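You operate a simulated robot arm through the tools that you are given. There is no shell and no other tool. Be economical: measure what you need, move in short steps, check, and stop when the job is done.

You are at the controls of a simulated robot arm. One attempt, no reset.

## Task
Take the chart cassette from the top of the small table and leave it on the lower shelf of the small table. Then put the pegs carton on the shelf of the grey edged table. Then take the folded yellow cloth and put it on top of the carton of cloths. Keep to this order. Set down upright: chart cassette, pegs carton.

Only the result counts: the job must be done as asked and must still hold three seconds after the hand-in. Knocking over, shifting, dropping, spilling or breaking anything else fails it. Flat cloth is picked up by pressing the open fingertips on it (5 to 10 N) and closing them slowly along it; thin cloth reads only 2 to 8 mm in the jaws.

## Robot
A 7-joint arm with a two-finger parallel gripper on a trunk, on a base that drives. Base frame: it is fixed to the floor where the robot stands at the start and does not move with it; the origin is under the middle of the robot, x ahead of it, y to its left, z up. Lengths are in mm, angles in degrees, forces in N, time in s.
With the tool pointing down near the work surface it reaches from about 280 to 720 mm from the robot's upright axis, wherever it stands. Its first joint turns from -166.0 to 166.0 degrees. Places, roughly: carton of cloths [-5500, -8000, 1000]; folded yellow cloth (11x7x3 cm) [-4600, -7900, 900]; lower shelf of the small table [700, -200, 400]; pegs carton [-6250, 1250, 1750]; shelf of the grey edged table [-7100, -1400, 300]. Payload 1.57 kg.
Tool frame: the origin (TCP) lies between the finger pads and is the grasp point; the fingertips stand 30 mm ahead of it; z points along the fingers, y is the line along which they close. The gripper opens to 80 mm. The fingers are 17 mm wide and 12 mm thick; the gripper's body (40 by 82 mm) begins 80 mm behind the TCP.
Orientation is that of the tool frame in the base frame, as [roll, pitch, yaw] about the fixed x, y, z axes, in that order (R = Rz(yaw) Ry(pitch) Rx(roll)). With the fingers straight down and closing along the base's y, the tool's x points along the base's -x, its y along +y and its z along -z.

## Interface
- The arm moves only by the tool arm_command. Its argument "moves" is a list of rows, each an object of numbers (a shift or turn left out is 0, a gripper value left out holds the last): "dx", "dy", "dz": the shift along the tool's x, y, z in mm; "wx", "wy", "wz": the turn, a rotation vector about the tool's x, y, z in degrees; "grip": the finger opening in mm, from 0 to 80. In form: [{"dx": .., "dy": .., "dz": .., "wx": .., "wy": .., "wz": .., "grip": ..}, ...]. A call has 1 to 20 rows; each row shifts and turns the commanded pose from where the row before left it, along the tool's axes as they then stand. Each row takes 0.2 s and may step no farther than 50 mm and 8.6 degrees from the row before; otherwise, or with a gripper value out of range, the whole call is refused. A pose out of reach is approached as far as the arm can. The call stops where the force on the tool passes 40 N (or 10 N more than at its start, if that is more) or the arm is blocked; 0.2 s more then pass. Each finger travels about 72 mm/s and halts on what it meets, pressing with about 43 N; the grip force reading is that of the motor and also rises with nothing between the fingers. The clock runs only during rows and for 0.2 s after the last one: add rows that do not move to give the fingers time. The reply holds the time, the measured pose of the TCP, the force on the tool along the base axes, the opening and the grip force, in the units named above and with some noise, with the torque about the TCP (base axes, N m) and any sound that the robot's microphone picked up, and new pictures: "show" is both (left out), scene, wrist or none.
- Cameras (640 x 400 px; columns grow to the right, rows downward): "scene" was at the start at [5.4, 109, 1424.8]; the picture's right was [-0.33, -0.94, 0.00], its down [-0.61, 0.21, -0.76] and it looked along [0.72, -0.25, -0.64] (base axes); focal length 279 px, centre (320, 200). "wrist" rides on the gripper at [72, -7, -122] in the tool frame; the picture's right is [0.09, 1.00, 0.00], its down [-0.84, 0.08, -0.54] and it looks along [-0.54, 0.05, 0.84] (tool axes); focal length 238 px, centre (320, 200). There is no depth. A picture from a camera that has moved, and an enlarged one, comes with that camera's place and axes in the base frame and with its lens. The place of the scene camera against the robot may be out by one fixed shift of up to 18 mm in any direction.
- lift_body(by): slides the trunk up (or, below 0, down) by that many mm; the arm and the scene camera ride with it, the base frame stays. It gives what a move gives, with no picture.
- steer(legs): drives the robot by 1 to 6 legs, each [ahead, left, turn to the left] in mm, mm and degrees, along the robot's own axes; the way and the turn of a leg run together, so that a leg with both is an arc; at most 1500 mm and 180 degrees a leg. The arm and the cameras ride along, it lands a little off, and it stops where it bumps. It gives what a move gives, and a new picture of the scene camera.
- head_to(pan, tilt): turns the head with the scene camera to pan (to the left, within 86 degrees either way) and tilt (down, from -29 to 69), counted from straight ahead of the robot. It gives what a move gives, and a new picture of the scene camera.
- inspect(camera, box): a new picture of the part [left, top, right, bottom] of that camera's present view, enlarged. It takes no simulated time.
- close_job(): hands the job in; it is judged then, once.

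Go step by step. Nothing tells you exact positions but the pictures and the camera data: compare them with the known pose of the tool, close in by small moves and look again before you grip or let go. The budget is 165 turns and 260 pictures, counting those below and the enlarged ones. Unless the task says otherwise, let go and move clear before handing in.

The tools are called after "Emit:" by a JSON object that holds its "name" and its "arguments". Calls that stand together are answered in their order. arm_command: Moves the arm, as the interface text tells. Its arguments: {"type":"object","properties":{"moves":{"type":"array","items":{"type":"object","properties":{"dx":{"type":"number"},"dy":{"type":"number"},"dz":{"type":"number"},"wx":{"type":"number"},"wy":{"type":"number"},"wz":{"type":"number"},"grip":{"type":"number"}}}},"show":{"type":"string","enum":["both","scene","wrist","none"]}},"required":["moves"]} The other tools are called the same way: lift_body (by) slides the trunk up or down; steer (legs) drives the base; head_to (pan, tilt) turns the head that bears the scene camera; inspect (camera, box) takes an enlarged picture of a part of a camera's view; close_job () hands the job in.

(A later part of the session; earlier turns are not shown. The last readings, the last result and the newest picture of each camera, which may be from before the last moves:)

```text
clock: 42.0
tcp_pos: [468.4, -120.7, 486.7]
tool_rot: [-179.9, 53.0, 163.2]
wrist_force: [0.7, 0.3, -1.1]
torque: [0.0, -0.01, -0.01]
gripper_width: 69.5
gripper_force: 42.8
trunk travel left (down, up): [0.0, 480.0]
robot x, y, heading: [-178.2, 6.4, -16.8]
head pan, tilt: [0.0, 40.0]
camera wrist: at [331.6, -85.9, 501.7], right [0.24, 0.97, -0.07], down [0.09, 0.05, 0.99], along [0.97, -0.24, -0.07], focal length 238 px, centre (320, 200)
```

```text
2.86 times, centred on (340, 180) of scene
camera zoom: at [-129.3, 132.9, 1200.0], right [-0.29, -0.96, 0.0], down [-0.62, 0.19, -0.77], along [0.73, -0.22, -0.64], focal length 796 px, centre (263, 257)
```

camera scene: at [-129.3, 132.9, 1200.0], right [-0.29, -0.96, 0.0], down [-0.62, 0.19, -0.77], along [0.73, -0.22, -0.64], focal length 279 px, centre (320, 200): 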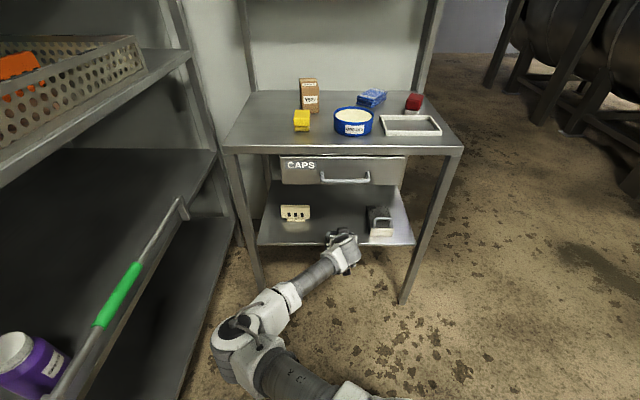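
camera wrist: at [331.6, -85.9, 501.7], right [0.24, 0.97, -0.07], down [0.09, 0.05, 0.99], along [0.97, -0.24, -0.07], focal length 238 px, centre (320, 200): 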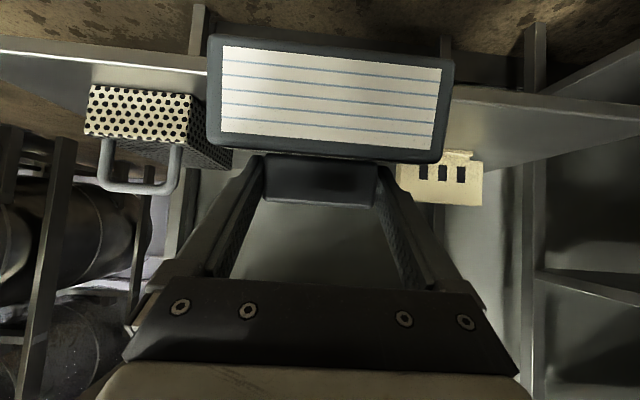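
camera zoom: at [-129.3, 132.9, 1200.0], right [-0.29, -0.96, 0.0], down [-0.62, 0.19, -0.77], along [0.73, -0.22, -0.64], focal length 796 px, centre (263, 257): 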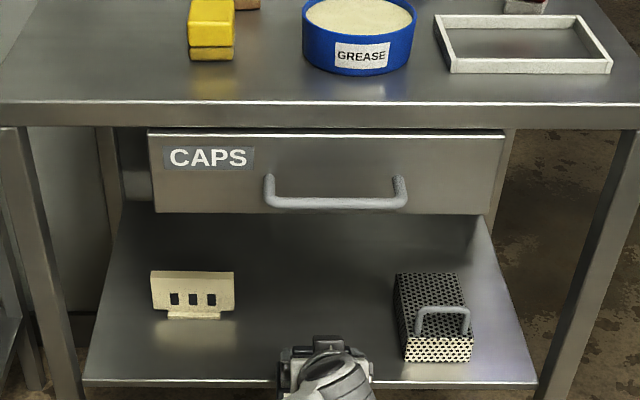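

The path is clear between the cream piece and the basket. I'll drive forward 108 mm over the shelf.

Emit:
{"name": "steer", "arguments": {"legs": [[108, 0, 0]]}}

Emit:
{"name": "arm_command", "arguments": {"moves": [{"dx": 8, "dz": 6}, {}], "show": "wrist"}}

```text
clock: 43.3
tcp_pos: [569.3, -150.5, 486.8]
tool_rot: [-179.9, 53.1, 163.3]
wrist_force: [0.3, 0.3, -2.0]
torque: [0.02, -0.02, 0.04]
gripper_width: 69.0
gripper_force: 42.8
trunk travel left (down, up): [0.0, 480.0]
robot x, y, heading: [-80.5, -28.4, -17.0]
head pan, tilt: [0.0, 40.0]
camera scene: at [-27.7, 102.1, 1200.0], right [-0.29, -0.96, 0.0], down [-0.62, 0.19, -0.77], along [0.73, -0.22, -0.64], focal length 279 px, centre (320, 200)
```

scene: 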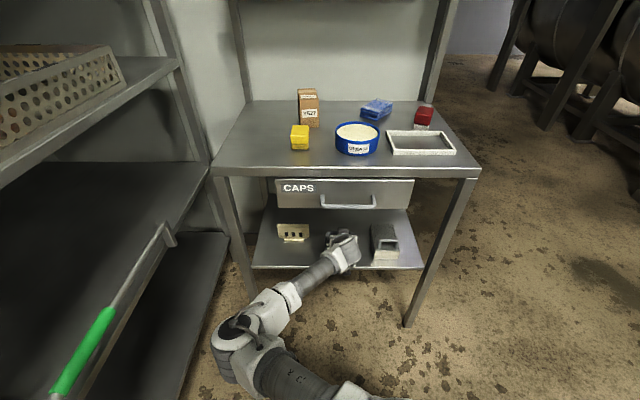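

```text
clock: 43.9
tcp_pos: [570.4, -151.6, 476.1]
tool_rot: [-179.9, 53.1, 163.2]
wrist_force: [-0.5, -0.3, -1.7]
torque: [0.01, -0.04, 0.05]
gripper_width: 69.4
gripper_force: 43.3
trunk travel left (down, up): [0.0, 480.0]
robot x, y, heading: [-79.2, -29.6, -16.9]
head pan, tilt: [0.0, 40.0]
camera wrist: at [433.7, -117.0, 492.1], right [0.24, 0.97, -0.07], down [0.09, 0.05, 0.99], along [0.97, -0.24, -0.07], focal length 238 px, centre (320, 200)
```

wrist: 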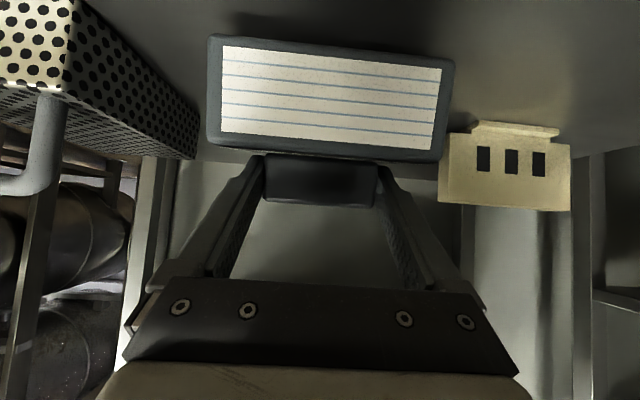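

I'll go 15 mm deeper for a margin, then lower gently toward contact.

Emit:
{"name": "arm_command", "arguments": {"moves": [{"dx": -9, "dz": 12}, {"dx": 3.2, "dz": 2.4}, {"dx": 3.2, "dz": 2.4}, {"dx": 1.6, "dz": 1.2}, {}], "show": "wrist"}}

```text
clock: 45.1
tcp_pos: [584.5, -156.3, 470.7]
tool_rot: [180.0, 53.4, 163.1]
wrist_force: [-2.2, 0.4, 19.7]
torque: [0.08, -0.13, -0.05]
gripper_width: 69.5
gripper_force: 43.1
trunk travel left (down, up): [0.0, 480.0]
robot x, y, heading: [-79.2, -28.9, -17.0]
head pan, tilt: [0.0, 40.0]
camera wrist: at [448.3, -121.4, 484.9], right [0.24, 0.97, -0.07], down [0.08, 0.06, 0.99], along [0.97, -0.24, -0.07], focal length 238 px, centre (320, 200)
```

wrist: 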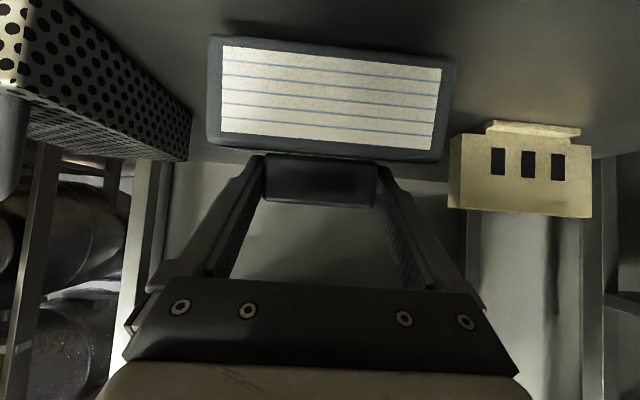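

Contact came at about 20 N, centred under the cassette, so it stands on the shelf. I ease the pressure slightly and open.

Emit:
{"name": "arm_command", "arguments": {"moves": [{"dx": -0.9, "dz": -0.7}, {}, {"grip": 72}, {"grip": 76}, {"grip": 80}, {}, {}], "show": "wrist"}}

```text
clock: 46.7
tcp_pos: [583.7, -155.4, 469.7]
tool_rot: [-179.9, 53.4, 163.2]
wrist_force: [1.4, -2.9, 20.1]
torque: [-0.03, -0.46, -0.12]
gripper_width: 72.6
gripper_force: 0.0
trunk travel left (down, up): [0.0, 480.0]
robot x, y, heading: [-80.9, -29.4, -17.1]
head pan, tilt: [0.0, 40.0]
camera wrist: at [447.8, -121.5, 485.2], right [0.24, 0.97, -0.08], down [0.09, 0.06, 0.99], along [0.97, -0.24, -0.07], focal length 238 px, centre (320, 200)
```

wrist: 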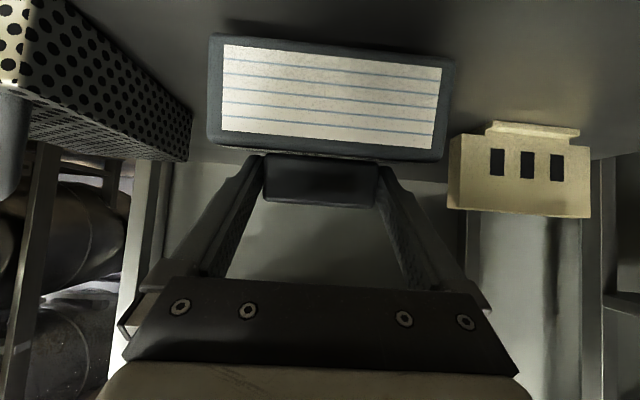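

The fingertips press on the body top. I rise slightly and let the fingers open fully.

Emit:
{"name": "arm_command", "arguments": {"moves": [{"dx": -0.8, "dz": -0.6, "grip": 80}, {"dx": -0.8, "dz": -0.6}, {}, {}], "show": "wrist"}}

```text
clock: 47.7
tcp_pos: [585.1, -155.7, 470.3]
tool_rot: [-180.0, 53.1, 163.2]
wrist_force: [0.4, -1.0, 12.6]
torque: [-0.03, -0.24, 0.0]
gripper_width: 75.1
gripper_force: 0.0
trunk travel left (down, up): [0.0, 480.0]
robot x, y, heading: [-79.5, -26.3, -17.0]
head pan, tilt: [0.0, 40.0]
camera wrist: at [446.9, -120.9, 485.9], right [0.23, 0.97, -0.07], down [0.09, 0.05, 0.99], along [0.97, -0.24, -0.07], focal length 238 px, centre (320, 200)
```

wrist: 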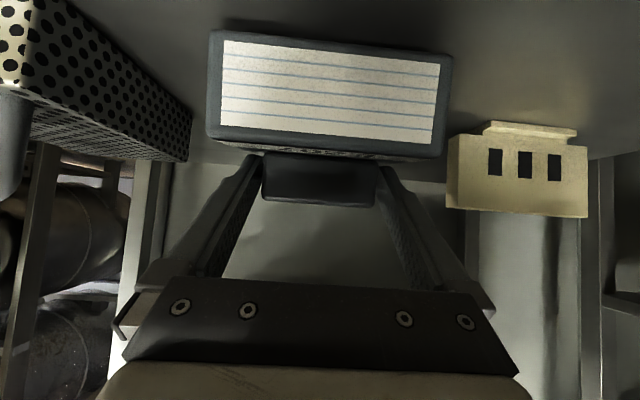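

The pressure is easing and the fingers are opening. I'll rise a bit more.

Emit:
{"name": "arm_command", "arguments": {"moves": [{"dx": -1.2, "dz": -0.9}, {"dx": -1.2, "dz": -0.9}, {}, {}], "show": "wrist"}}

```text
clock: 48.7
tcp_pos: [583.7, -154.8, 472.6]
tool_rot: [-179.9, 53.0, 163.2]
wrist_force: [-0.6, -0.4, -0.6]
torque: [-0.02, 0.0, -0.03]
gripper_width: 80.0
gripper_force: 0.0
trunk travel left (down, up): [0.0, 480.0]
robot x, y, heading: [-77.8, -24.8, -16.5]
head pan, tilt: [0.0, 40.0]
camera wrist: at [447.4, -120.7, 488.2], right [0.24, 0.97, -0.07], down [0.09, 0.05, 0.99], along [0.97, -0.24, -0.07], focal length 238 px, centre (320, 200)
```

wrist: 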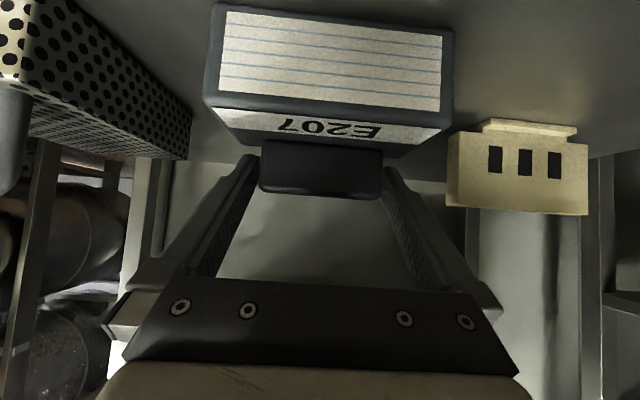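

The cassette has settled level and upright, and the fingers are free. I'll withdraw along the tool axis and back away.

Emit:
{"name": "arm_command", "arguments": {"moves": [{"dz": -10}, {"dz": -20}, {"dz": -30}, {"dz": -30}, {}], "show": "wrist"}}

Emit:
{"name": "steer", "arguments": {"legs": [[-250, 0, 0]]}}

Emit:
{"name": "inspect", "arguments": {"camera": "scene", "box": [220, 100, 460, 260]}}

```text
clock: 49.9
tcp_pos: [514.8, -135.3, 525.9]
tool_rot: [-179.9, 53.0, 163.2]
wrist_force: [-0.3, 0.0, -0.4]
torque: [0.02, 0.01, 0.02]
gripper_width: 80.0
gripper_force: 0.0
trunk travel left (down, up): [0.0, 480.0]
robot x, y, heading: [-76.1, -27.1, -16.9]
head pan, tilt: [0.0, 40.0]
camera wrist: at [378.3, -100.8, 541.9], right [0.24, 0.97, -0.07], down [0.09, 0.05, 0.99], along [0.97, -0.24, -0.07], focal length 238 px, centre (320, 200)
```

wrist: 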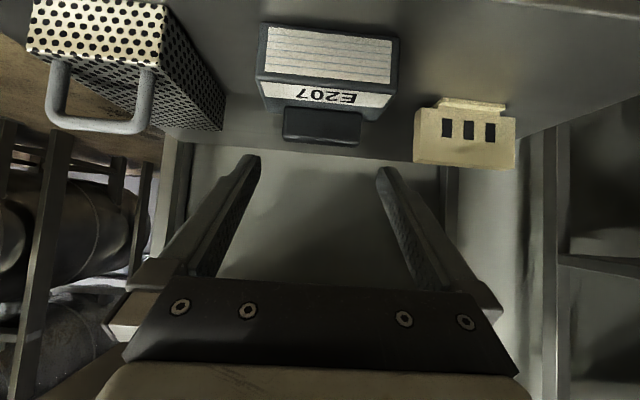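

```text
clock: 52.2
tcp_pos: [276.0, -65.7, 525.9]
tool_rot: [-179.9, 53.1, 163.0]
wrist_force: [1.0, -0.1, -1.0]
torque: [0.0, -0.02, -0.03]
gripper_width: 80.0
gripper_force: 0.0
trunk travel left (down, up): [0.0, 480.0]
robot x, y, heading: [-315.2, 46.2, -17.2]
head pan, tilt: [0.0, 40.0]
camera scene: at [-265.4, 174.9, 1200.0], right [-0.3, -0.96, 0.0], down [-0.61, 0.19, -0.77], along [0.73, -0.23, -0.64], focal length 279 px, centre (320, 200)
```

scene: 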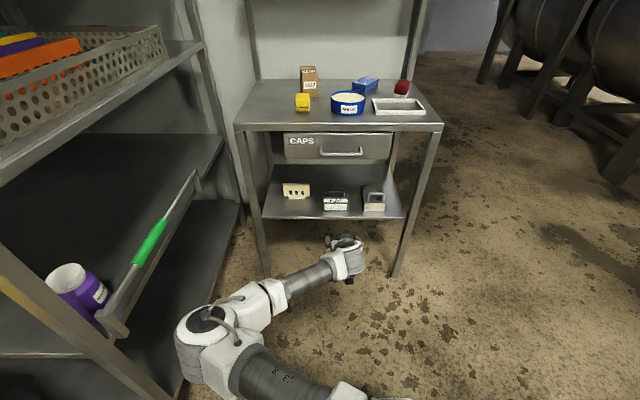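

```text
2.50 times, centred on (340, 180) of scene
camera zoom: at [-265.4, 174.9, 1200.0], right [-0.3, -0.96, 0.0], down [-0.61, 0.19, -0.77], along [0.73, -0.23, -0.64], focal length 696 px, centre (270, 250)
```

zoom: 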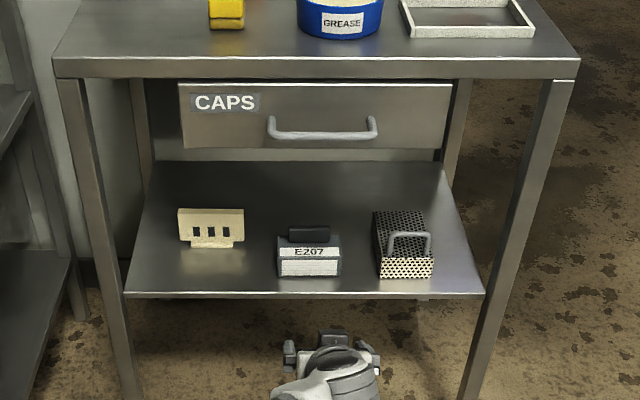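

The cassette stands upright on the lower shelf with nothing else disturbed. Next I put the arm in a compact travel pose, raise the trunk and look around.

Emit:
{"name": "lift_body", "arguments": {"by": 225}}

Emit:
{"name": "arm_command", "arguments": {"moves": [{"wy": 7.6}, {"wy": 7.6}, {"wy": 7.6}, {"wy": 7.6}, {"wy": 7.6}, {"wy": 7.6}, {"wy": 7.4}, {"dz": -45}, {"dz": -45}, {"dz": -45}, {"dz": -45}, {"dx": 40}, {"dx": 40}, {"dx": 40}, {"dx": 30}], "show": "none"}}

Emit:
{"name": "head_to", "arguments": {"pan": -86, "tilt": 15}}

Emit:
{"name": "head_to", "arguments": {"pan": 86, "tilt": 15}}

```text
clock: 54.5
tcp_pos: [276.4, -66.1, 750.9]
tool_rot: [-179.9, 53.1, 162.9]
wrist_force: [-1.0, 0.1, -0.1]
torque: [-0.01, 0.02, -0.02]
gripper_width: 80.1
gripper_force: 0.1
trunk travel left (down, up): [-225.0, 255.0]
robot x, y, heading: [-318.2, 47.0, -17.2]
head pan, tilt: [0.0, 40.0]
```

```text
clock: 57.7
tcp_pos: [132.8, -21.4, 932.1]
tool_rot: [-179.9, 0.1, 162.9]
wrist_force: [0.4, -0.1, -0.1]
torque: [-0.03, -0.01, 0.05]
gripper_width: 79.9
gripper_force: 0.0
trunk travel left (down, up): [-225.0, 255.0]
robot x, y, heading: [-318.1, 45.5, -17.3]
head pan, tilt: [0.0, 40.0]
```

```text
clock: 59.3
tcp_pos: [134.3, -21.2, 933.2]
tool_rot: [-179.9, 0.1, 162.8]
wrist_force: [1.0, -0.2, -0.8]
torque: [0.02, 0.03, 0.05]
gripper_width: 80.1
gripper_force: 0.0
trunk travel left (down, up): [-225.0, 255.0]
robot x, y, heading: [-320.6, 46.6, -17.1]
head pan, tilt: [-85.9, 15.0]
camera scene: at [-367.8, 109.2, 1464.5], right [-0.97, 0.23, 0.0], down [0.06, 0.25, -0.97], along [-0.22, -0.94, -0.26], focal length 279 px, centre (320, 200)
```

scene: 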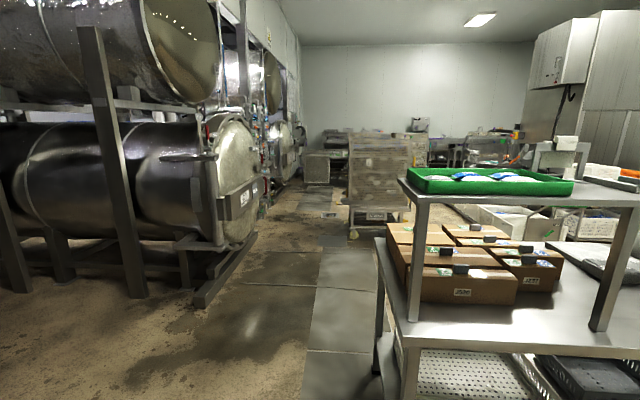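

```text
clock: 61.9
tcp_pos: [133.9, -21.8, 932.4]
tool_rot: [-180.0, 0.1, 162.8]
wrist_force: [-0.5, -0.8, -0.1]
torque: [-0.02, 0.02, -0.01]
gripper_width: 80.2
gripper_force: 0.0
trunk travel left (down, up): [-225.0, 255.0]
robot x, y, heading: [-319.2, 43.4, -17.0]
head pan, tilt: [85.9, 15.0]
camera scene: at [-312.7, 287.1, 1464.6], right [0.93, -0.36, 0.0], down [-0.09, -0.24, -0.97], along [0.35, 0.9, -0.26], focal length 279 px, centre (320, 200)
```

scene: 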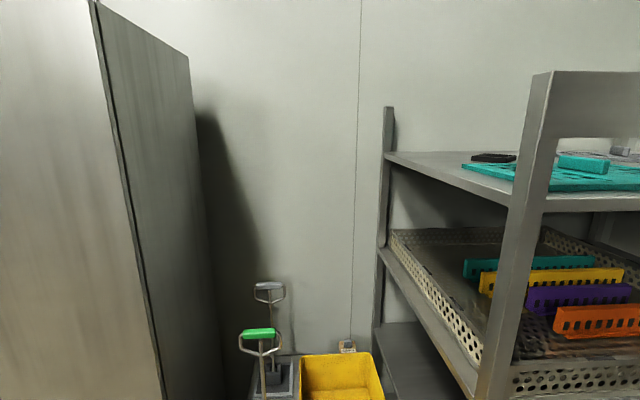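

The room opens behind me. I'll turn right to face the -x direction and look for the pegs carton.

Emit:
{"name": "head_to", "arguments": {"pan": 0, "tilt": 10}}

Emit:
{"name": "steer", "arguments": {"legs": [[0, 0, -90]]}}

Emit:
{"name": "steer", "arguments": {"legs": [[0, 0, -73]]}}

```text
clock: 63.5
tcp_pos: [134.0, -23.2, 932.1]
tool_rot: [-179.9, 0.1, 162.8]
wrist_force: [-1.1, 0.6, -0.8]
torque: [-0.01, 0.01, 0.02]
gripper_width: 79.9
gripper_force: 0.1
trunk travel left (down, up): [-225.0, 255.0]
robot x, y, heading: [-316.7, 45.4, -17.3]
head pan, tilt: [0.0, 10.0]
camera scene: at [-257.8, 172.7, 1472.7], right [-0.3, -0.96, 0.0], down [-0.17, 0.05, -0.98], along [0.94, -0.29, -0.17], focal length 279 px, centre (320, 200)
```

scene: 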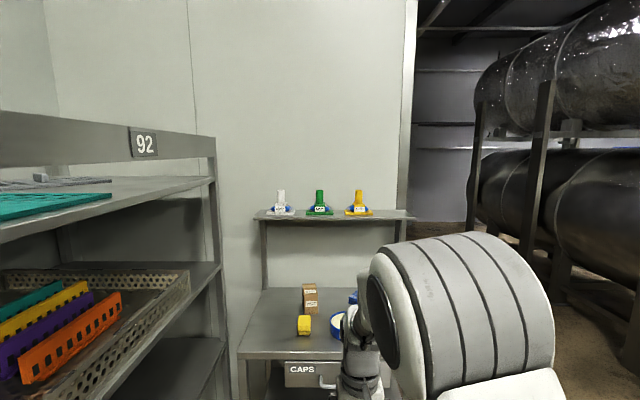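

```text
clock: 69.2
tcp_pos: [-394.8, -402.3, 931.5]
tool_rot: [-179.8, 0.1, 71.3]
wrist_force: [-0.8, 0.9, -0.3]
torque: [-0.03, -0.01, 0.01]
gripper_width: 80.0
gripper_force: 0.0
trunk travel left (down, up): [-225.0, 255.0]
robot x, y, heading: [-315.8, 44.1, -108.6]
head pan, tilt: [0.0, 10.0]
camera scene: at [-183.1, -14.1, 1472.7], right [-0.95, 0.32, 0.0], down [0.06, 0.16, -0.98], along [-0.31, -0.93, -0.17], focal length 279 px, centre (320, 200)
```

scene: 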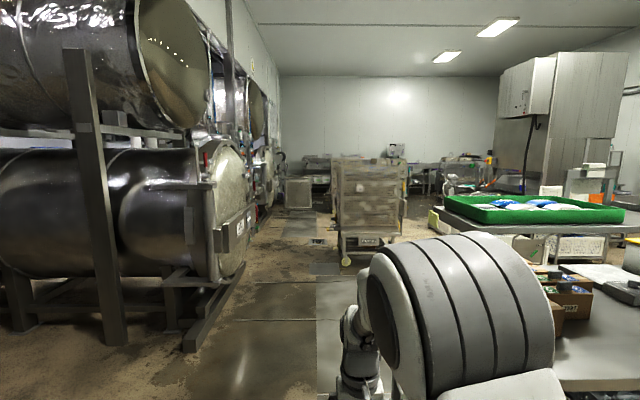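

```text
clock: 73.8
tcp_pos: [-768.9, -8.3, 932.6]
tool_rot: [-179.9, 0.2, -1.9]
wrist_force: [0.6, -0.8, 0.2]
torque: [-0.02, 0.0, 0.03]
gripper_width: 79.9
gripper_force: 0.0
trunk travel left (down, up): [-225.0, 255.0]
robot x, y, heading: [-319.7, 45.3, 178.1]
head pan, tilt: [0.0, 10.0]
camera scene: at [-329.3, -96.8, 1472.7], right [0.03, 1.0, 0.0], down [0.17, -0.01, -0.98], along [-0.98, 0.03, -0.17], focal length 279 px, centre (320, 200)
```

scene: 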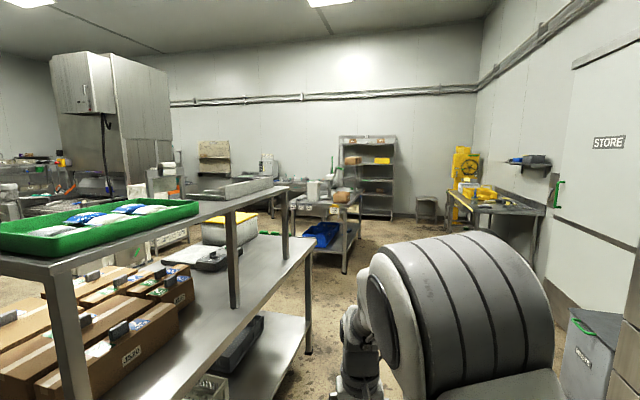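

The tall rack far ahead stands about where the pegs carton should be. I'll zoom in on it and on the tables around.

Emit:
{"name": "inspect", "arguments": {"camera": "scene", "box": [300, 120, 420, 225]}}

Emit:
{"name": "inspect", "arguments": {"camera": "scene", "box": [150, 120, 360, 280]}}

```text
3.81 times, centred on (360, 172) of scene
camera zoom: at [-329.3, -96.8, 1472.7], right [0.03, 1.0, 0.0], down [0.17, -0.01, -0.98], along [-0.98, 0.03, -0.17], focal length 1061 px, centre (168, 305)
```

zoom: 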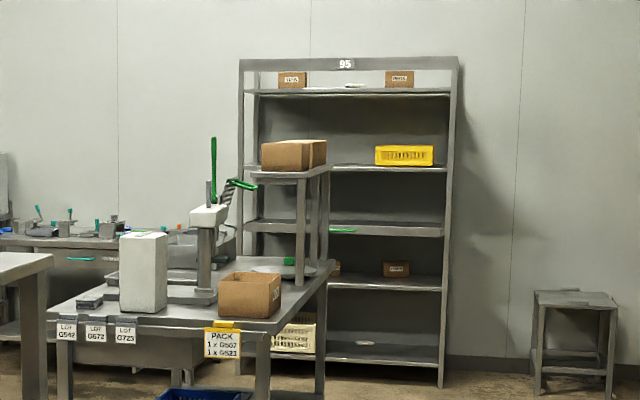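

```text
2.50 times, centred on (255, 200) of scene
camera zoom: at [-329.3, -96.8, 1472.7], right [0.03, 1.0, 0.0], down [0.17, -0.01, -0.98], along [-0.98, 0.03, -0.17], focal length 696 px, centre (482, 200)
```

zoom: 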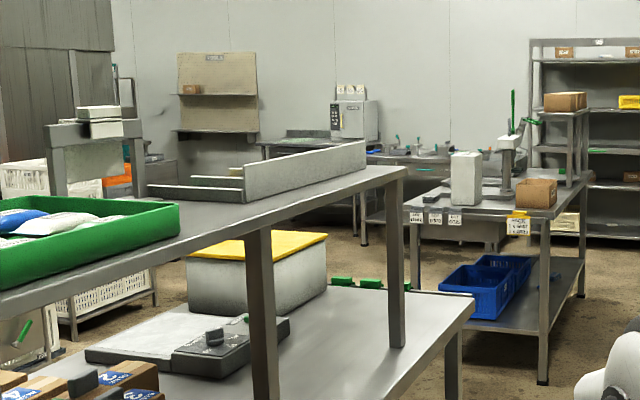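

The rack marked 95 bears cartons on its top shelf. I'll drive there around the tables, keeping to y about 900.

Emit:
{"name": "steer", "arguments": {"legs": [[720, -420, 0], [720, -420, 0], [1100, 0, 0], [1100, 0, 0]]}}

```text
clock: 82.9
tcp_pos: [-2118.6, 849.3, 932.0]
tool_rot: [-179.9, 0.1, -1.8]
wrist_force: [0.7, -0.4, 0.4]
torque: [0.02, -0.03, -0.03]
gripper_width: 80.3
gripper_force: 0.1
trunk travel left (down, up): [-225.0, 255.0]
robot x, y, heading: [-1665.8, 904.8, 178.1]
head pan, tilt: [0.0, 10.0]
stopped in leg 2: the robot was blocked; the commanded pose is now the measured one
camera scene: at [-1678.1, 762.2, 1472.7], right [0.03, 1.0, 0.0], down [0.17, -0.01, -0.98], along [-0.98, 0.03, -0.17], focal length 279 px, centre (320, 200)
```

scene: 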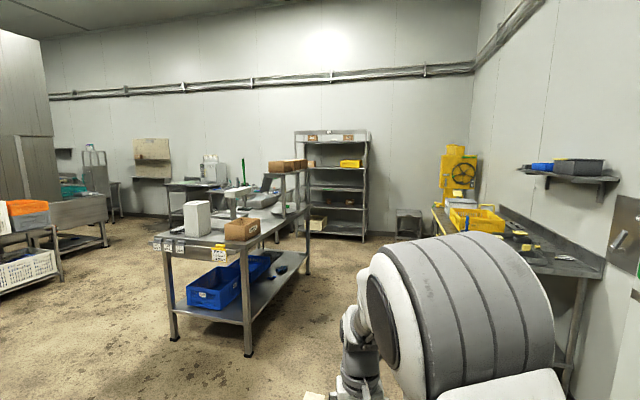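

Something blocked the base. I'll look to the right and down before moving on.

Emit:
{"name": "head_to", "arguments": {"pan": -60, "tilt": 50}}

Emit:
{"name": "head_to", "arguments": {"pan": 10, "tilt": 60}}

```text
clock: 84.2
tcp_pos: [-2117.9, 850.3, 933.2]
tool_rot: [-179.9, 0.1, -1.8]
wrist_force: [0.7, 0.6, 0.2]
torque: [0.05, -0.01, 0.02]
gripper_width: 80.0
gripper_force: 0.0
trunk travel left (down, up): [-225.0, 255.0]
robot x, y, heading: [-1665.1, 905.6, 178.1]
head pan, tilt: [-60.0, 50.0]
camera scene: at [-1621.4, 827.3, 1410.9], right [0.88, 0.47, 0.0], down [0.36, -0.67, -0.64], along [-0.3, 0.57, -0.77], focal length 279 px, centre (320, 200)
```

scene: 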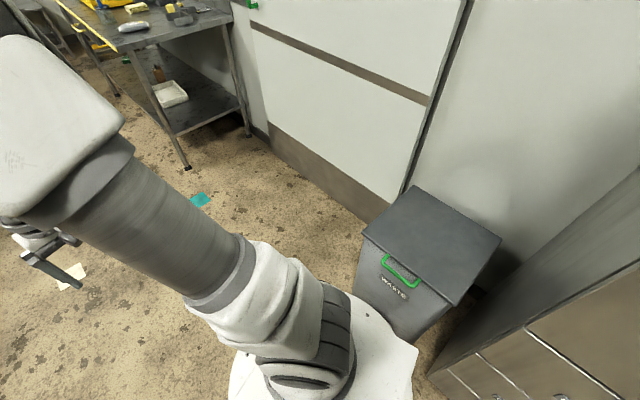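

```text
clock: 85.6
tcp_pos: [-2118.4, 849.9, 932.7]
tool_rot: [-179.9, 0.1, -1.8]
wrist_force: [0.7, -0.3, -0.8]
torque: [0.0, -0.02, -0.02]
gripper_width: 79.9
gripper_force: 0.0
trunk travel left (down, up): [-225.0, 255.0]
robot x, y, heading: [-1665.8, 905.0, 178.1]
head pan, tilt: [10.0, 60.0]
camera scene: at [-1651.0, 750.0, 1398.3], right [-0.14, 0.99, 0.0], down [0.86, 0.12, -0.5], along [-0.5, -0.07, -0.87], focal length 279 px, centre (320, 200)
```

scene: 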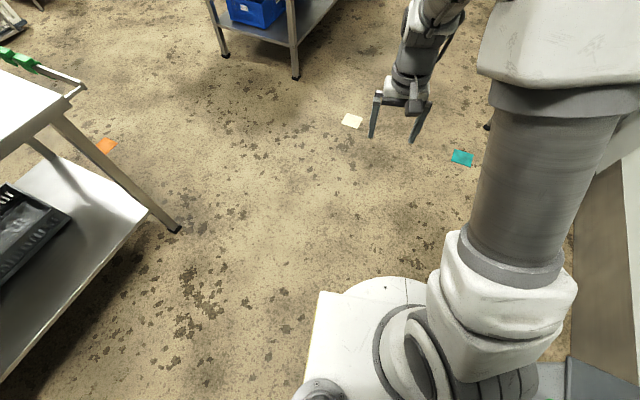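

I'll zoom in on the slips lying in the passage ahead.

Emit:
{"name": "inspect", "arguments": {"camera": "scene", "box": [300, 80, 520, 220]}}

Emit:
{"name": "steer", "arguments": {"legs": [[0, 60, 0]]}}

Emit:
{"name": "head_to", "arguments": {"pan": 0, "tilt": 40}}

Emit:
{"name": "inspect", "arguments": {"camera": "scene", "box": [160, 40, 400, 190]}}

```text
2.86 times, centred on (410, 150) of scene
camera zoom: at [-1651.0, 750.0, 1398.3], right [-0.14, 0.99, 0.0], down [0.86, 0.12, -0.5], along [-0.5, -0.07, -0.87], focal length 796 px, centre (63, 343)
```

zoom: 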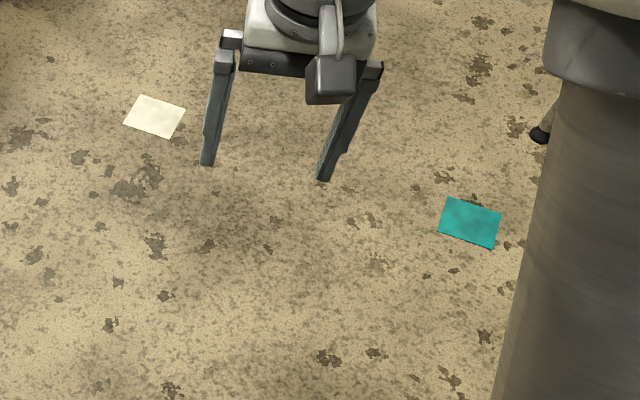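

```text
clock: 86.8
tcp_pos: [-2119.1, 791.3, 931.8]
tool_rot: [-179.9, 0.1, -1.8]
wrist_force: [0.5, 0.1, 0.3]
torque: [0.01, 0.01, 0.01]
gripper_width: 80.2
gripper_force: 0.0
trunk travel left (down, up): [-225.0, 255.0]
robot x, y, heading: [-1669.9, 845.5, 178.4]
head pan, tilt: [10.0, 60.0]
camera scene: at [-1652.7, 690.5, 1398.3], right [-0.14, 0.99, 0.0], down [0.86, 0.12, -0.5], along [-0.49, -0.07, -0.87], focal length 279 px, centre (320, 200)
```

scene: 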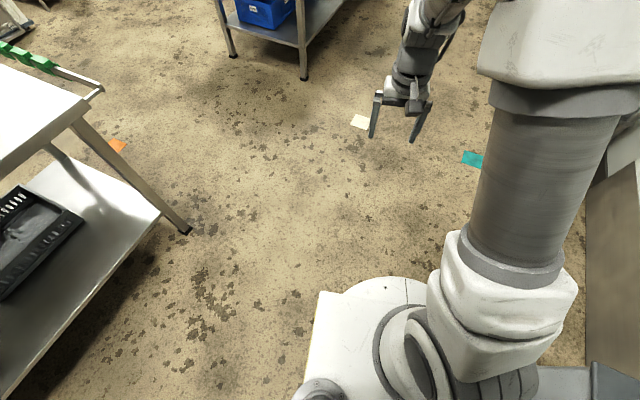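

```text
clock: 87.6
tcp_pos: [-2119.3, 790.2, 931.2]
tool_rot: [180.0, 0.2, -1.8]
wrist_force: [0.0, -0.3, -0.5]
torque: [-0.01, 0.01, -0.06]
gripper_width: 79.7
gripper_force: 0.1
trunk travel left (down, up): [-225.0, 255.0]
robot x, y, heading: [-1667.3, 846.0, 178.3]
head pan, tilt: [0.0, 40.0]
camera scene: at [-1671.7, 702.6, 1424.9], right [0.03, 1.0, 0.0], down [0.64, -0.02, -0.77], along [-0.77, 0.02, -0.64], focal length 279 px, centre (320, 200)
```

scene: 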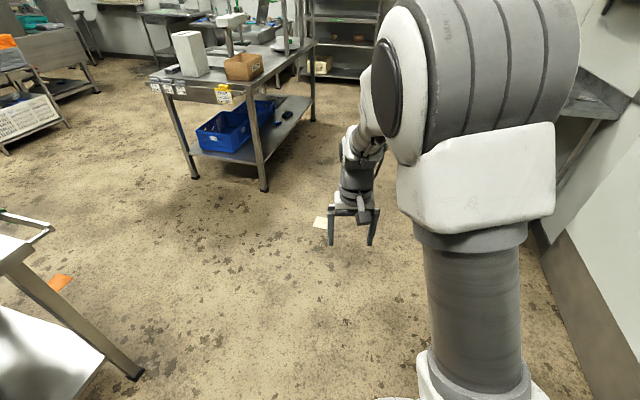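

```text
2.67 times, centred on (280, 115) of scene
camera zoom: at [-1671.7, 702.6, 1424.9], right [0.03, 1.0, 0.0], down [0.64, -0.02, -0.77], along [-0.77, 0.02, -0.64], focal length 743 px, centre (427, 427)
```

zoom: 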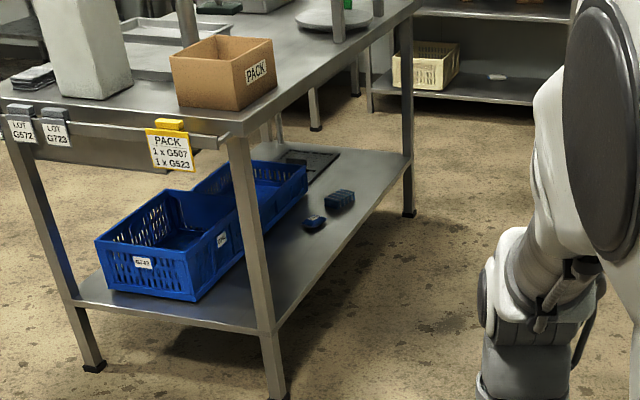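

The slips are flat scraps; I'll pass between them at y about 1130, clear of the waste bin and both tables.

Emit:
{"name": "steer", "arguments": {"legs": [[0, 0, 1.7], [600, 0, 0], [0, -285, 0]]}}

Emit:
{"name": "head_to", "arguments": {"pan": 10, "tilt": 50}}

```text
clock: 94.6
tcp_pos: [-2711.3, 1056.8, 932.3]
tool_rot: [-179.9, 0.0, -0.3]
wrist_force: [0.5, -0.7, 1.0]
torque: [-0.05, 0.01, 0.0]
gripper_width: 80.1
gripper_force: 0.1
trunk travel left (down, up): [-225.0, 255.0]
robot x, y, heading: [-2260.1, 1126.5, 179.9]
head pan, tilt: [0.0, 40.0]
camera scene: at [-2261.0, 980.1, 1425.0], right [0.0, 1.0, 0.0], down [0.64, 0.0, -0.77], along [-0.77, 0.0, -0.64], focal length 279 px, centre (320, 200)
```

scene: 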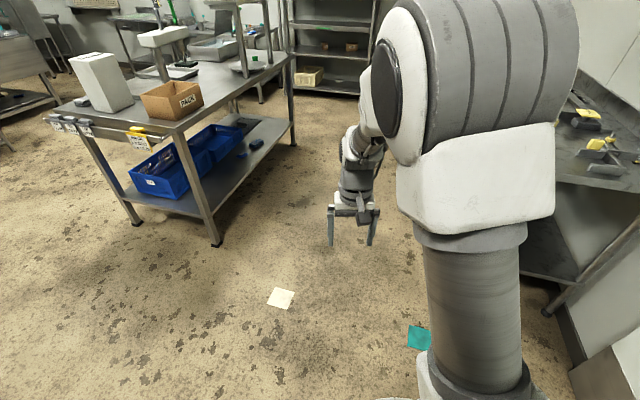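

```text
clock: 95.3
tcp_pos: [-2710.1, 1056.2, 932.1]
tool_rot: [-180.0, 0.1, -0.3]
wrist_force: [-1.0, -0.5, 0.5]
torque: [0.0, 0.02, 0.01]
gripper_width: 79.9
gripper_force: 0.0
trunk travel left (down, up): [-225.0, 255.0]
robot x, y, heading: [-2256.8, 1124.6, 179.6]
head pan, tilt: [10.0, 50.0]
camera scene: at [-2251.9, 966.8, 1410.9], right [-0.17, 0.99, 0.0], down [0.75, 0.13, -0.64], along [-0.63, -0.11, -0.77], focal length 279 px, centre (320, 200)
```

scene: 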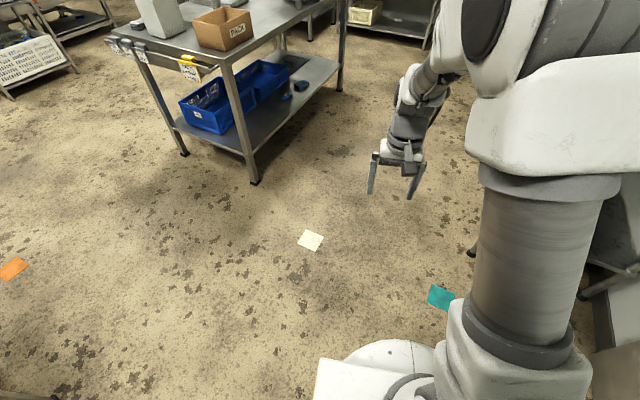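

The base is narrow enough to pass between the slips. I go on toward the rack.

Emit:
{"name": "steer", "arguments": {"legs": [[1250, 0, 0], [1250, 0, 0]]}}

Emit:
{"name": "head_to", "arguments": {"pan": 0, "tilt": 0}}

```text
clock: 111.8
tcp_pos: [-5224.5, 1105.7, 933.7]
tool_rot: [-180.0, 0.1, -1.1]
wrist_force: [-0.2, 0.5, 0.1]
torque: [0.01, -0.01, -0.01]
gripper_width: 79.7
gripper_force: 0.0
trunk travel left (down, up): [-225.0, 255.0]
robot x, y, heading: [-4774.6, 1165.0, 179.0]
head pan, tilt: [10.0, 50.0]
camera scene: at [-4766.5, 1009.5, 1410.8], right [-0.15, 0.99, 0.0], down [0.76, 0.12, -0.64], along [-0.64, -0.1, -0.77], focal length 279 px, centre (320, 200)
```

scene: 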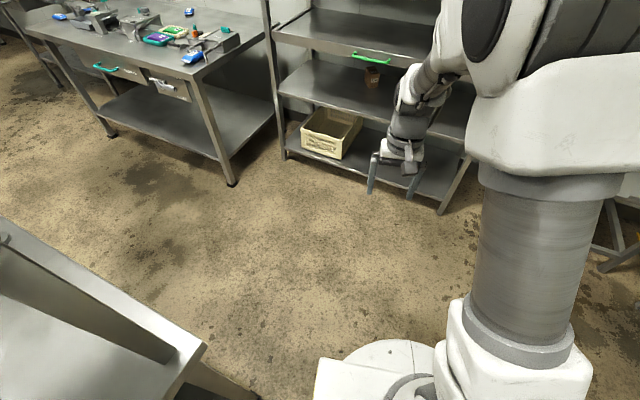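

```text
clock: 113.0
tcp_pos: [-5224.2, 1106.5, 931.8]
tool_rot: [-179.8, 0.1, -1.1]
wrist_force: [0.0, 0.7, 0.0]
torque: [-0.02, -0.01, 0.02]
gripper_width: 80.0
gripper_force: 0.1
trunk travel left (down, up): [-225.0, 255.0]
robot x, y, heading: [-4771.5, 1161.7, 178.9]
head pan, tilt: [0.0, 0.0]
camera scene: at [-4780.4, 1023.1, 1488.6], right [0.02, 1.0, 0.0], down [0.0, 0.0, -1.0], along [-1.0, 0.02, 0.0], focal length 279 px, centre (320, 200)
```

scene: 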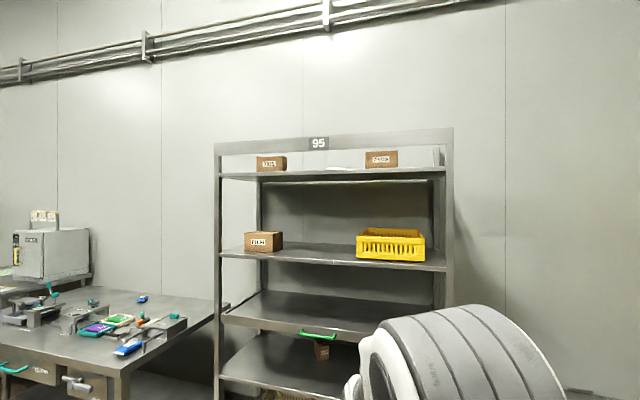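

Emit:
{"name": "inspect", "arguments": {"camera": "scene", "box": [240, 130, 460, 268]}}

Emit:
{"name": "inspect", "arguments": {"camera": "scene", "box": [340, 138, 460, 188]}}

Emit:
{"name": "inspect", "arguments": {"camera": "scene", "box": [240, 145, 300, 182]}}

Emit:
{"name": "inspect", "arguments": {"camera": "scene", "box": [230, 220, 300, 264]}}

```text
2.90 times, centred on (350, 199) of scene
camera zoom: at [-4780.4, 1023.1, 1488.6], right [0.02, 1.0, 0.0], down [0.0, 0.0, -1.0], along [-1.0, 0.02, 0.0], focal length 808 px, centre (233, 203)
```

zoom: 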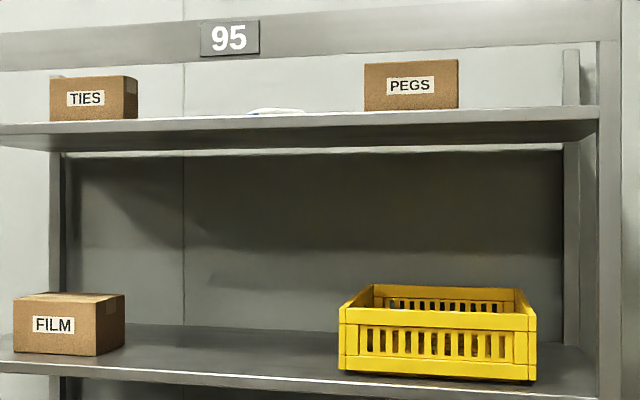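

```text
5.33 times, centred on (400, 163) of scene
camera zoom: at [-4780.4, 1023.1, 1488.6], right [0.02, 1.0, 0.0], down [0.0, 0.0, -1.0], along [-1.0, 0.02, 0.0], focal length 1486 px, centre (-107, 397)
```

zoom: 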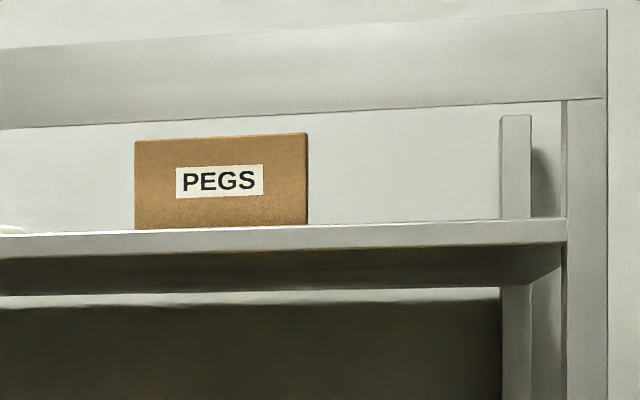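

```text
10.67 times, centred on (270, 164) of scene
camera zoom: at [-4780.4, 1023.1, 1488.6], right [0.02, 1.0, 0.0], down [0.0, 0.0, -1.0], along [-1.0, 0.02, 0.0], focal length 2972 px, centre (853, 589)
```

zoom: 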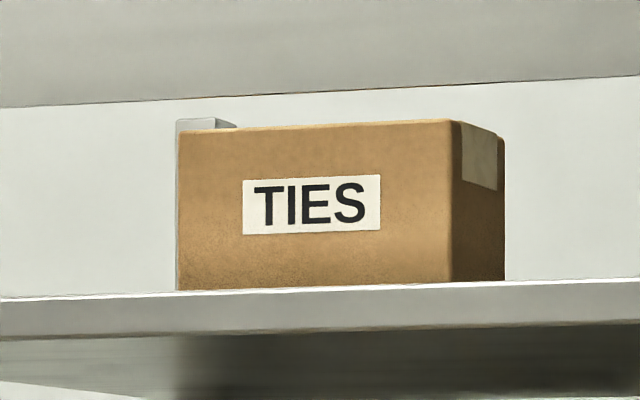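

```text
9.09 times, centred on (265, 242) of scene
camera zoom: at [-4780.4, 1023.1, 1488.6], right [0.02, 1.0, 0.0], down [0.0, 0.0, -1.0], along [-1.0, 0.02, 0.0], focal length 2532 px, centre (820, -182)
```

zoom: 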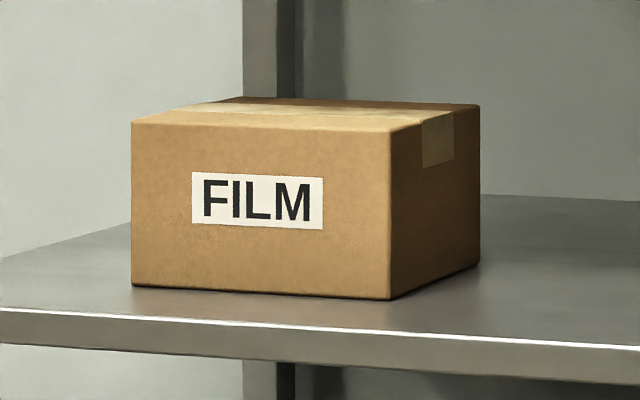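

The PEGS carton stands on the top shelf (about z 1650), right side. I'll raise the trunk fully for a view from higher up.

Emit:
{"name": "lift_body", "arguments": {"by": 255}}

Emit:
{"name": "head_to", "arguments": {"pan": -6, "tilt": 5}}

Emit:
{"name": "inspect", "arguments": {"camera": "scene", "box": [270, 150, 430, 250]}}

```text
clock: 115.6
tcp_pos: [-5224.8, 1107.2, 1187.8]
tool_rot: [-179.8, 0.1, -1.1]
wrist_force: [-0.6, -0.1, -0.2]
torque: [0.01, 0.01, 0.01]
gripper_width: 80.0
gripper_force: 0.0
trunk travel left (down, up): [-480.0, 0.0]
robot x, y, heading: [-4772.6, 1164.1, 178.8]
head pan, tilt: [0.0, 0.0]
```

```text
clock: 116.3
tcp_pos: [-5225.3, 1105.2, 1187.3]
tool_rot: [-179.9, 0.2, -1.0]
wrist_force: [0.2, 0.5, 0.4]
torque: [0.03, -0.02, -0.02]
gripper_width: 79.9
gripper_force: 0.1
trunk travel left (down, up): [-480.0, 0.0]
robot x, y, heading: [-4773.9, 1165.1, 178.9]
head pan, tilt: [-6.0, 5.0]
camera scene: at [-4781.5, 1032.7, 1735.8], right [0.12, 0.99, 0.0], down [0.09, -0.01, -1.0], along [-0.99, 0.12, -0.09], focal length 279 px, centre (320, 200)
```

scene: 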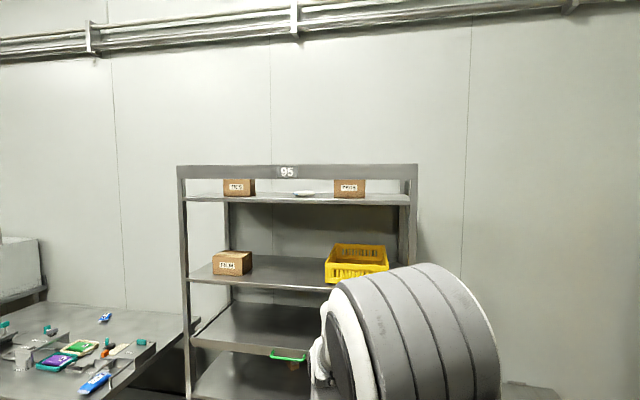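

```text
4.00 times, centred on (350, 200) of scene
camera zoom: at [-4781.5, 1032.7, 1735.8], right [0.12, 0.99, 0.0], down [0.09, -0.01, -1.0], along [-0.99, 0.12, -0.09], focal length 1114 px, centre (200, 200)
```

zoom: 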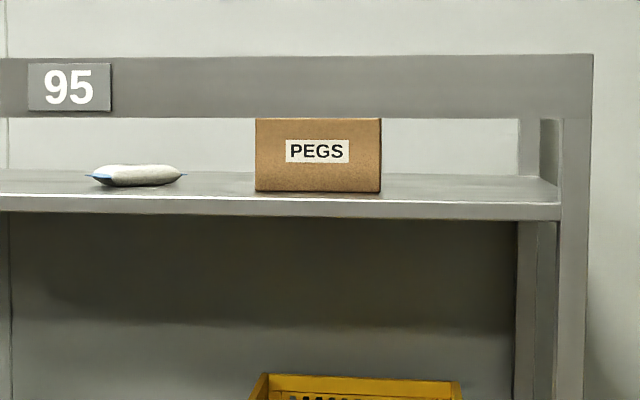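

The header beam hides the carton's top, so the carton must be taken from above, behind the beam. I'll raise the arm high here in the open first and see how far it gets.

Emit:
{"name": "arm_command", "arguments": {"moves": [{"dz": -45}, {"dz": -45}, {"dz": -45}, {"dz": -45}, {"dz": -45}, {"dz": -45}, {"dz": -45}, {"dz": -45}, {"dz": -45}, {"dz": -45}, {"dz": -45}, {"dz": -45}, {"dz": -45}, {"dz": -45}, {"dz": -45}], "show": "both"}}

```text
clock: 119.5
tcp_pos: [-5209.6, 1111.0, 1590.2]
tool_rot: [180.0, 0.2, -1.1]
wrist_force: [-0.2, -0.1, 0.8]
torque: [-0.02, 0.06, -0.02]
gripper_width: 80.0
gripper_force: 0.1
out of reach, approached as far as the arm can: row 9, 10, 11, 12, 13, 14, 15
trunk travel left (down, up): [-480.0, 0.0]
robot x, y, heading: [-4774.9, 1170.6, 178.9]
head pan, tilt: [-6.0, 5.0]
camera scene: at [-4781.5, 1032.7, 1735.8], right [0.12, 0.99, 0.0], down [0.09, -0.01, -1.0], along [-0.99, 0.12, -0.09], focal length 279 px, centre (320, 200)
camera wrist: at [-5137.6, 1116.5, 1711.6], right [0.07, -1.0, 0.0], down [-0.84, -0.06, 0.55], along [-0.54, -0.04, -0.84], focal length 238 px, centre (320, 200)
```

scene: 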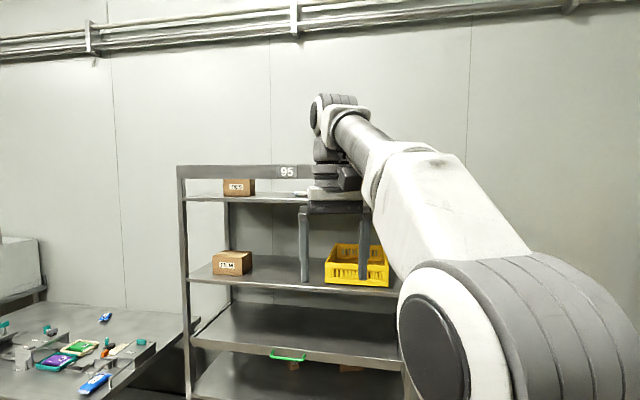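
wrist: 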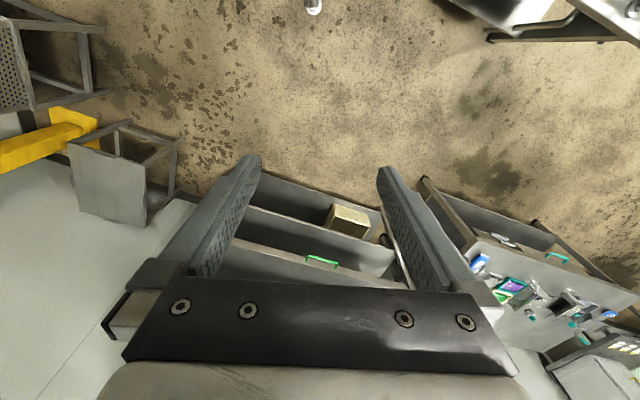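

Tool-down reach tops out at about z 1590, too low to come over the beam. I need the carton's depth, so I'll shift right for a look at its side.

Emit:
{"name": "steer", "arguments": {"legs": [[0, -650, 0]]}}

Emit:
{"name": "head_to", "arguments": {"pan": 17, "tilt": 5}}

Emit:
{"name": "inspect", "arguments": {"camera": "scene", "box": [250, 150, 410, 250]}}

```text
clock: 124.8
tcp_pos: [-5197.5, 1764.2, 1591.0]
tool_rot: [-179.9, 0.2, -1.2]
wrist_force: [0.2, -0.4, 0.2]
torque: [0.01, -0.02, -0.01]
gripper_width: 80.2
gripper_force: 0.1
trunk travel left (down, up): [-480.0, 0.0]
robot x, y, heading: [-4762.7, 1818.5, 178.9]
head pan, tilt: [-6.0, 5.0]
camera scene: at [-4768.7, 1685.4, 1735.8], right [0.12, 0.99, 0.0], down [0.09, -0.01, -1.0], along [-0.99, 0.12, -0.09], focal length 279 px, centre (320, 200)
```

scene: 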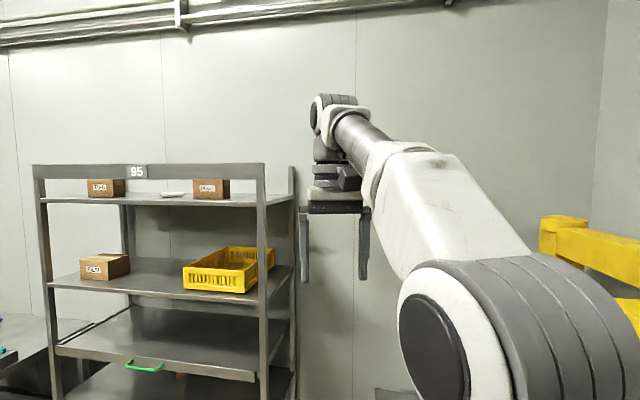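

```text
clock: 125.7
tcp_pos: [-5196.9, 1763.5, 1589.5]
tool_rot: [180.0, 0.2, -1.3]
wrist_force: [0.1, -0.7, 0.2]
torque: [0.0, 0.0, -0.04]
gripper_width: 80.1
gripper_force: 0.0
trunk travel left (down, up): [-480.0, 0.0]
robot x, y, heading: [-4760.8, 1816.6, 178.9]
head pan, tilt: [17.0, 5.0]
camera scene: at [-4765.9, 1648.8, 1735.8], right [-0.27, 0.96, 0.0], down [0.08, 0.02, -1.0], along [-0.96, -0.27, -0.09], focal length 279 px, centre (320, 200)
```

scene: 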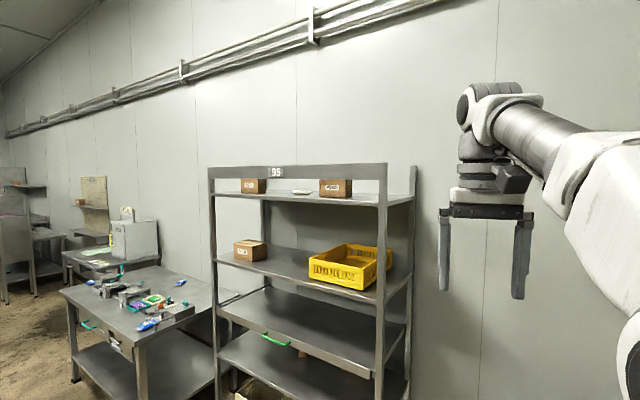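

```text
4.00 times, centred on (330, 200) of scene
camera zoom: at [-4765.9, 1648.8, 1735.8], right [-0.27, 0.96, 0.0], down [0.08, 0.02, -1.0], along [-0.96, -0.27, -0.09], focal length 1114 px, centre (280, 200)
```

zoom: 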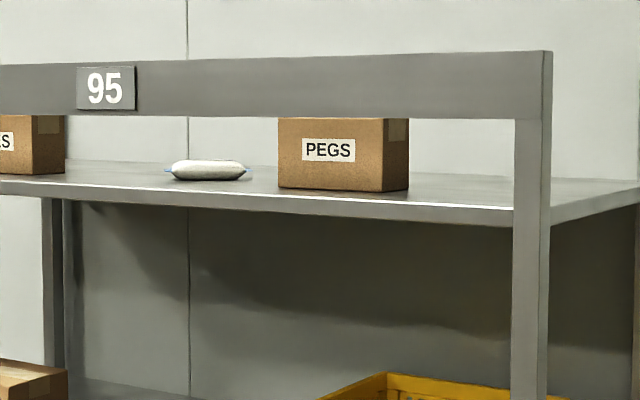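

The PEGS carton is about 150 wide, 69 deep and 95 high, yawed about 16°. It can be gripped across its depth from the rack's open right end. I'll look at the room to the right of the rack.

Emit:
{"name": "head_to", "arguments": {"pan": -25, "tilt": 35}}

Emit:
{"name": "head_to", "arguments": {"pan": -70, "tilt": 35}}

```text
clock: 126.8
tcp_pos: [-5197.3, 1762.7, 1589.9]
tool_rot: [-180.0, 0.2, -1.1]
wrist_force: [0.3, -0.6, 0.3]
torque: [-0.01, 0.01, 0.01]
gripper_width: 79.9
gripper_force: 0.1
trunk travel left (down, up): [-480.0, 0.0]
robot x, y, heading: [-4758.7, 1819.3, 179.1]
head pan, tilt: [-25.0, 35.0]
camera scene: at [-4756.7, 1712.5, 1687.6], right [0.44, 0.9, 0.0], down [0.51, -0.25, -0.82], along [-0.74, 0.36, -0.57], focal length 279 px, centre (320, 200)
```

scene: 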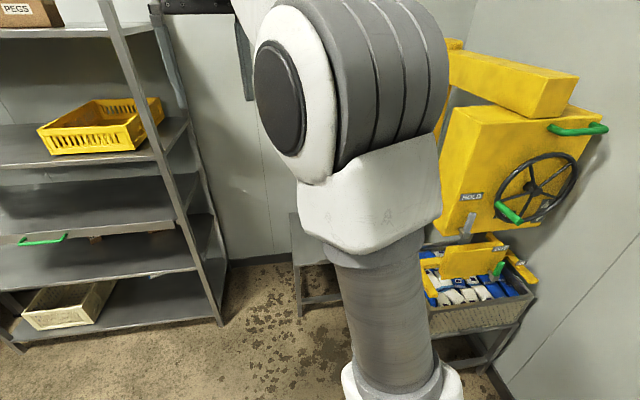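

```text
clock: 127.9
tcp_pos: [-5197.9, 1763.9, 1589.6]
tool_rot: [-180.0, 0.2, -1.2]
wrist_force: [-0.2, 0.2, 1.2]
torque: [0.0, 0.01, 0.01]
gripper_width: 79.8
gripper_force: 0.0
trunk travel left (down, up): [-480.0, 0.0]
robot x, y, heading: [-4758.4, 1816.4, 178.9]
head pan, tilt: [-70.0, 35.0]
camera scene: at [-4706.1, 1757.1, 1687.6], right [0.95, 0.32, 0.0], down [0.19, -0.54, -0.82], along [-0.27, 0.78, -0.57], focal length 279 px, centre (320, 200)
```

scene: 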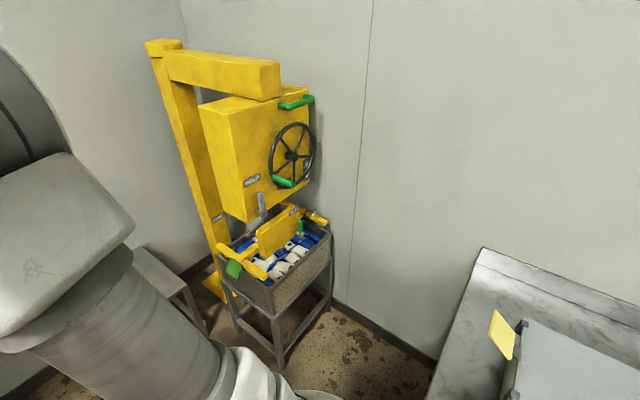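

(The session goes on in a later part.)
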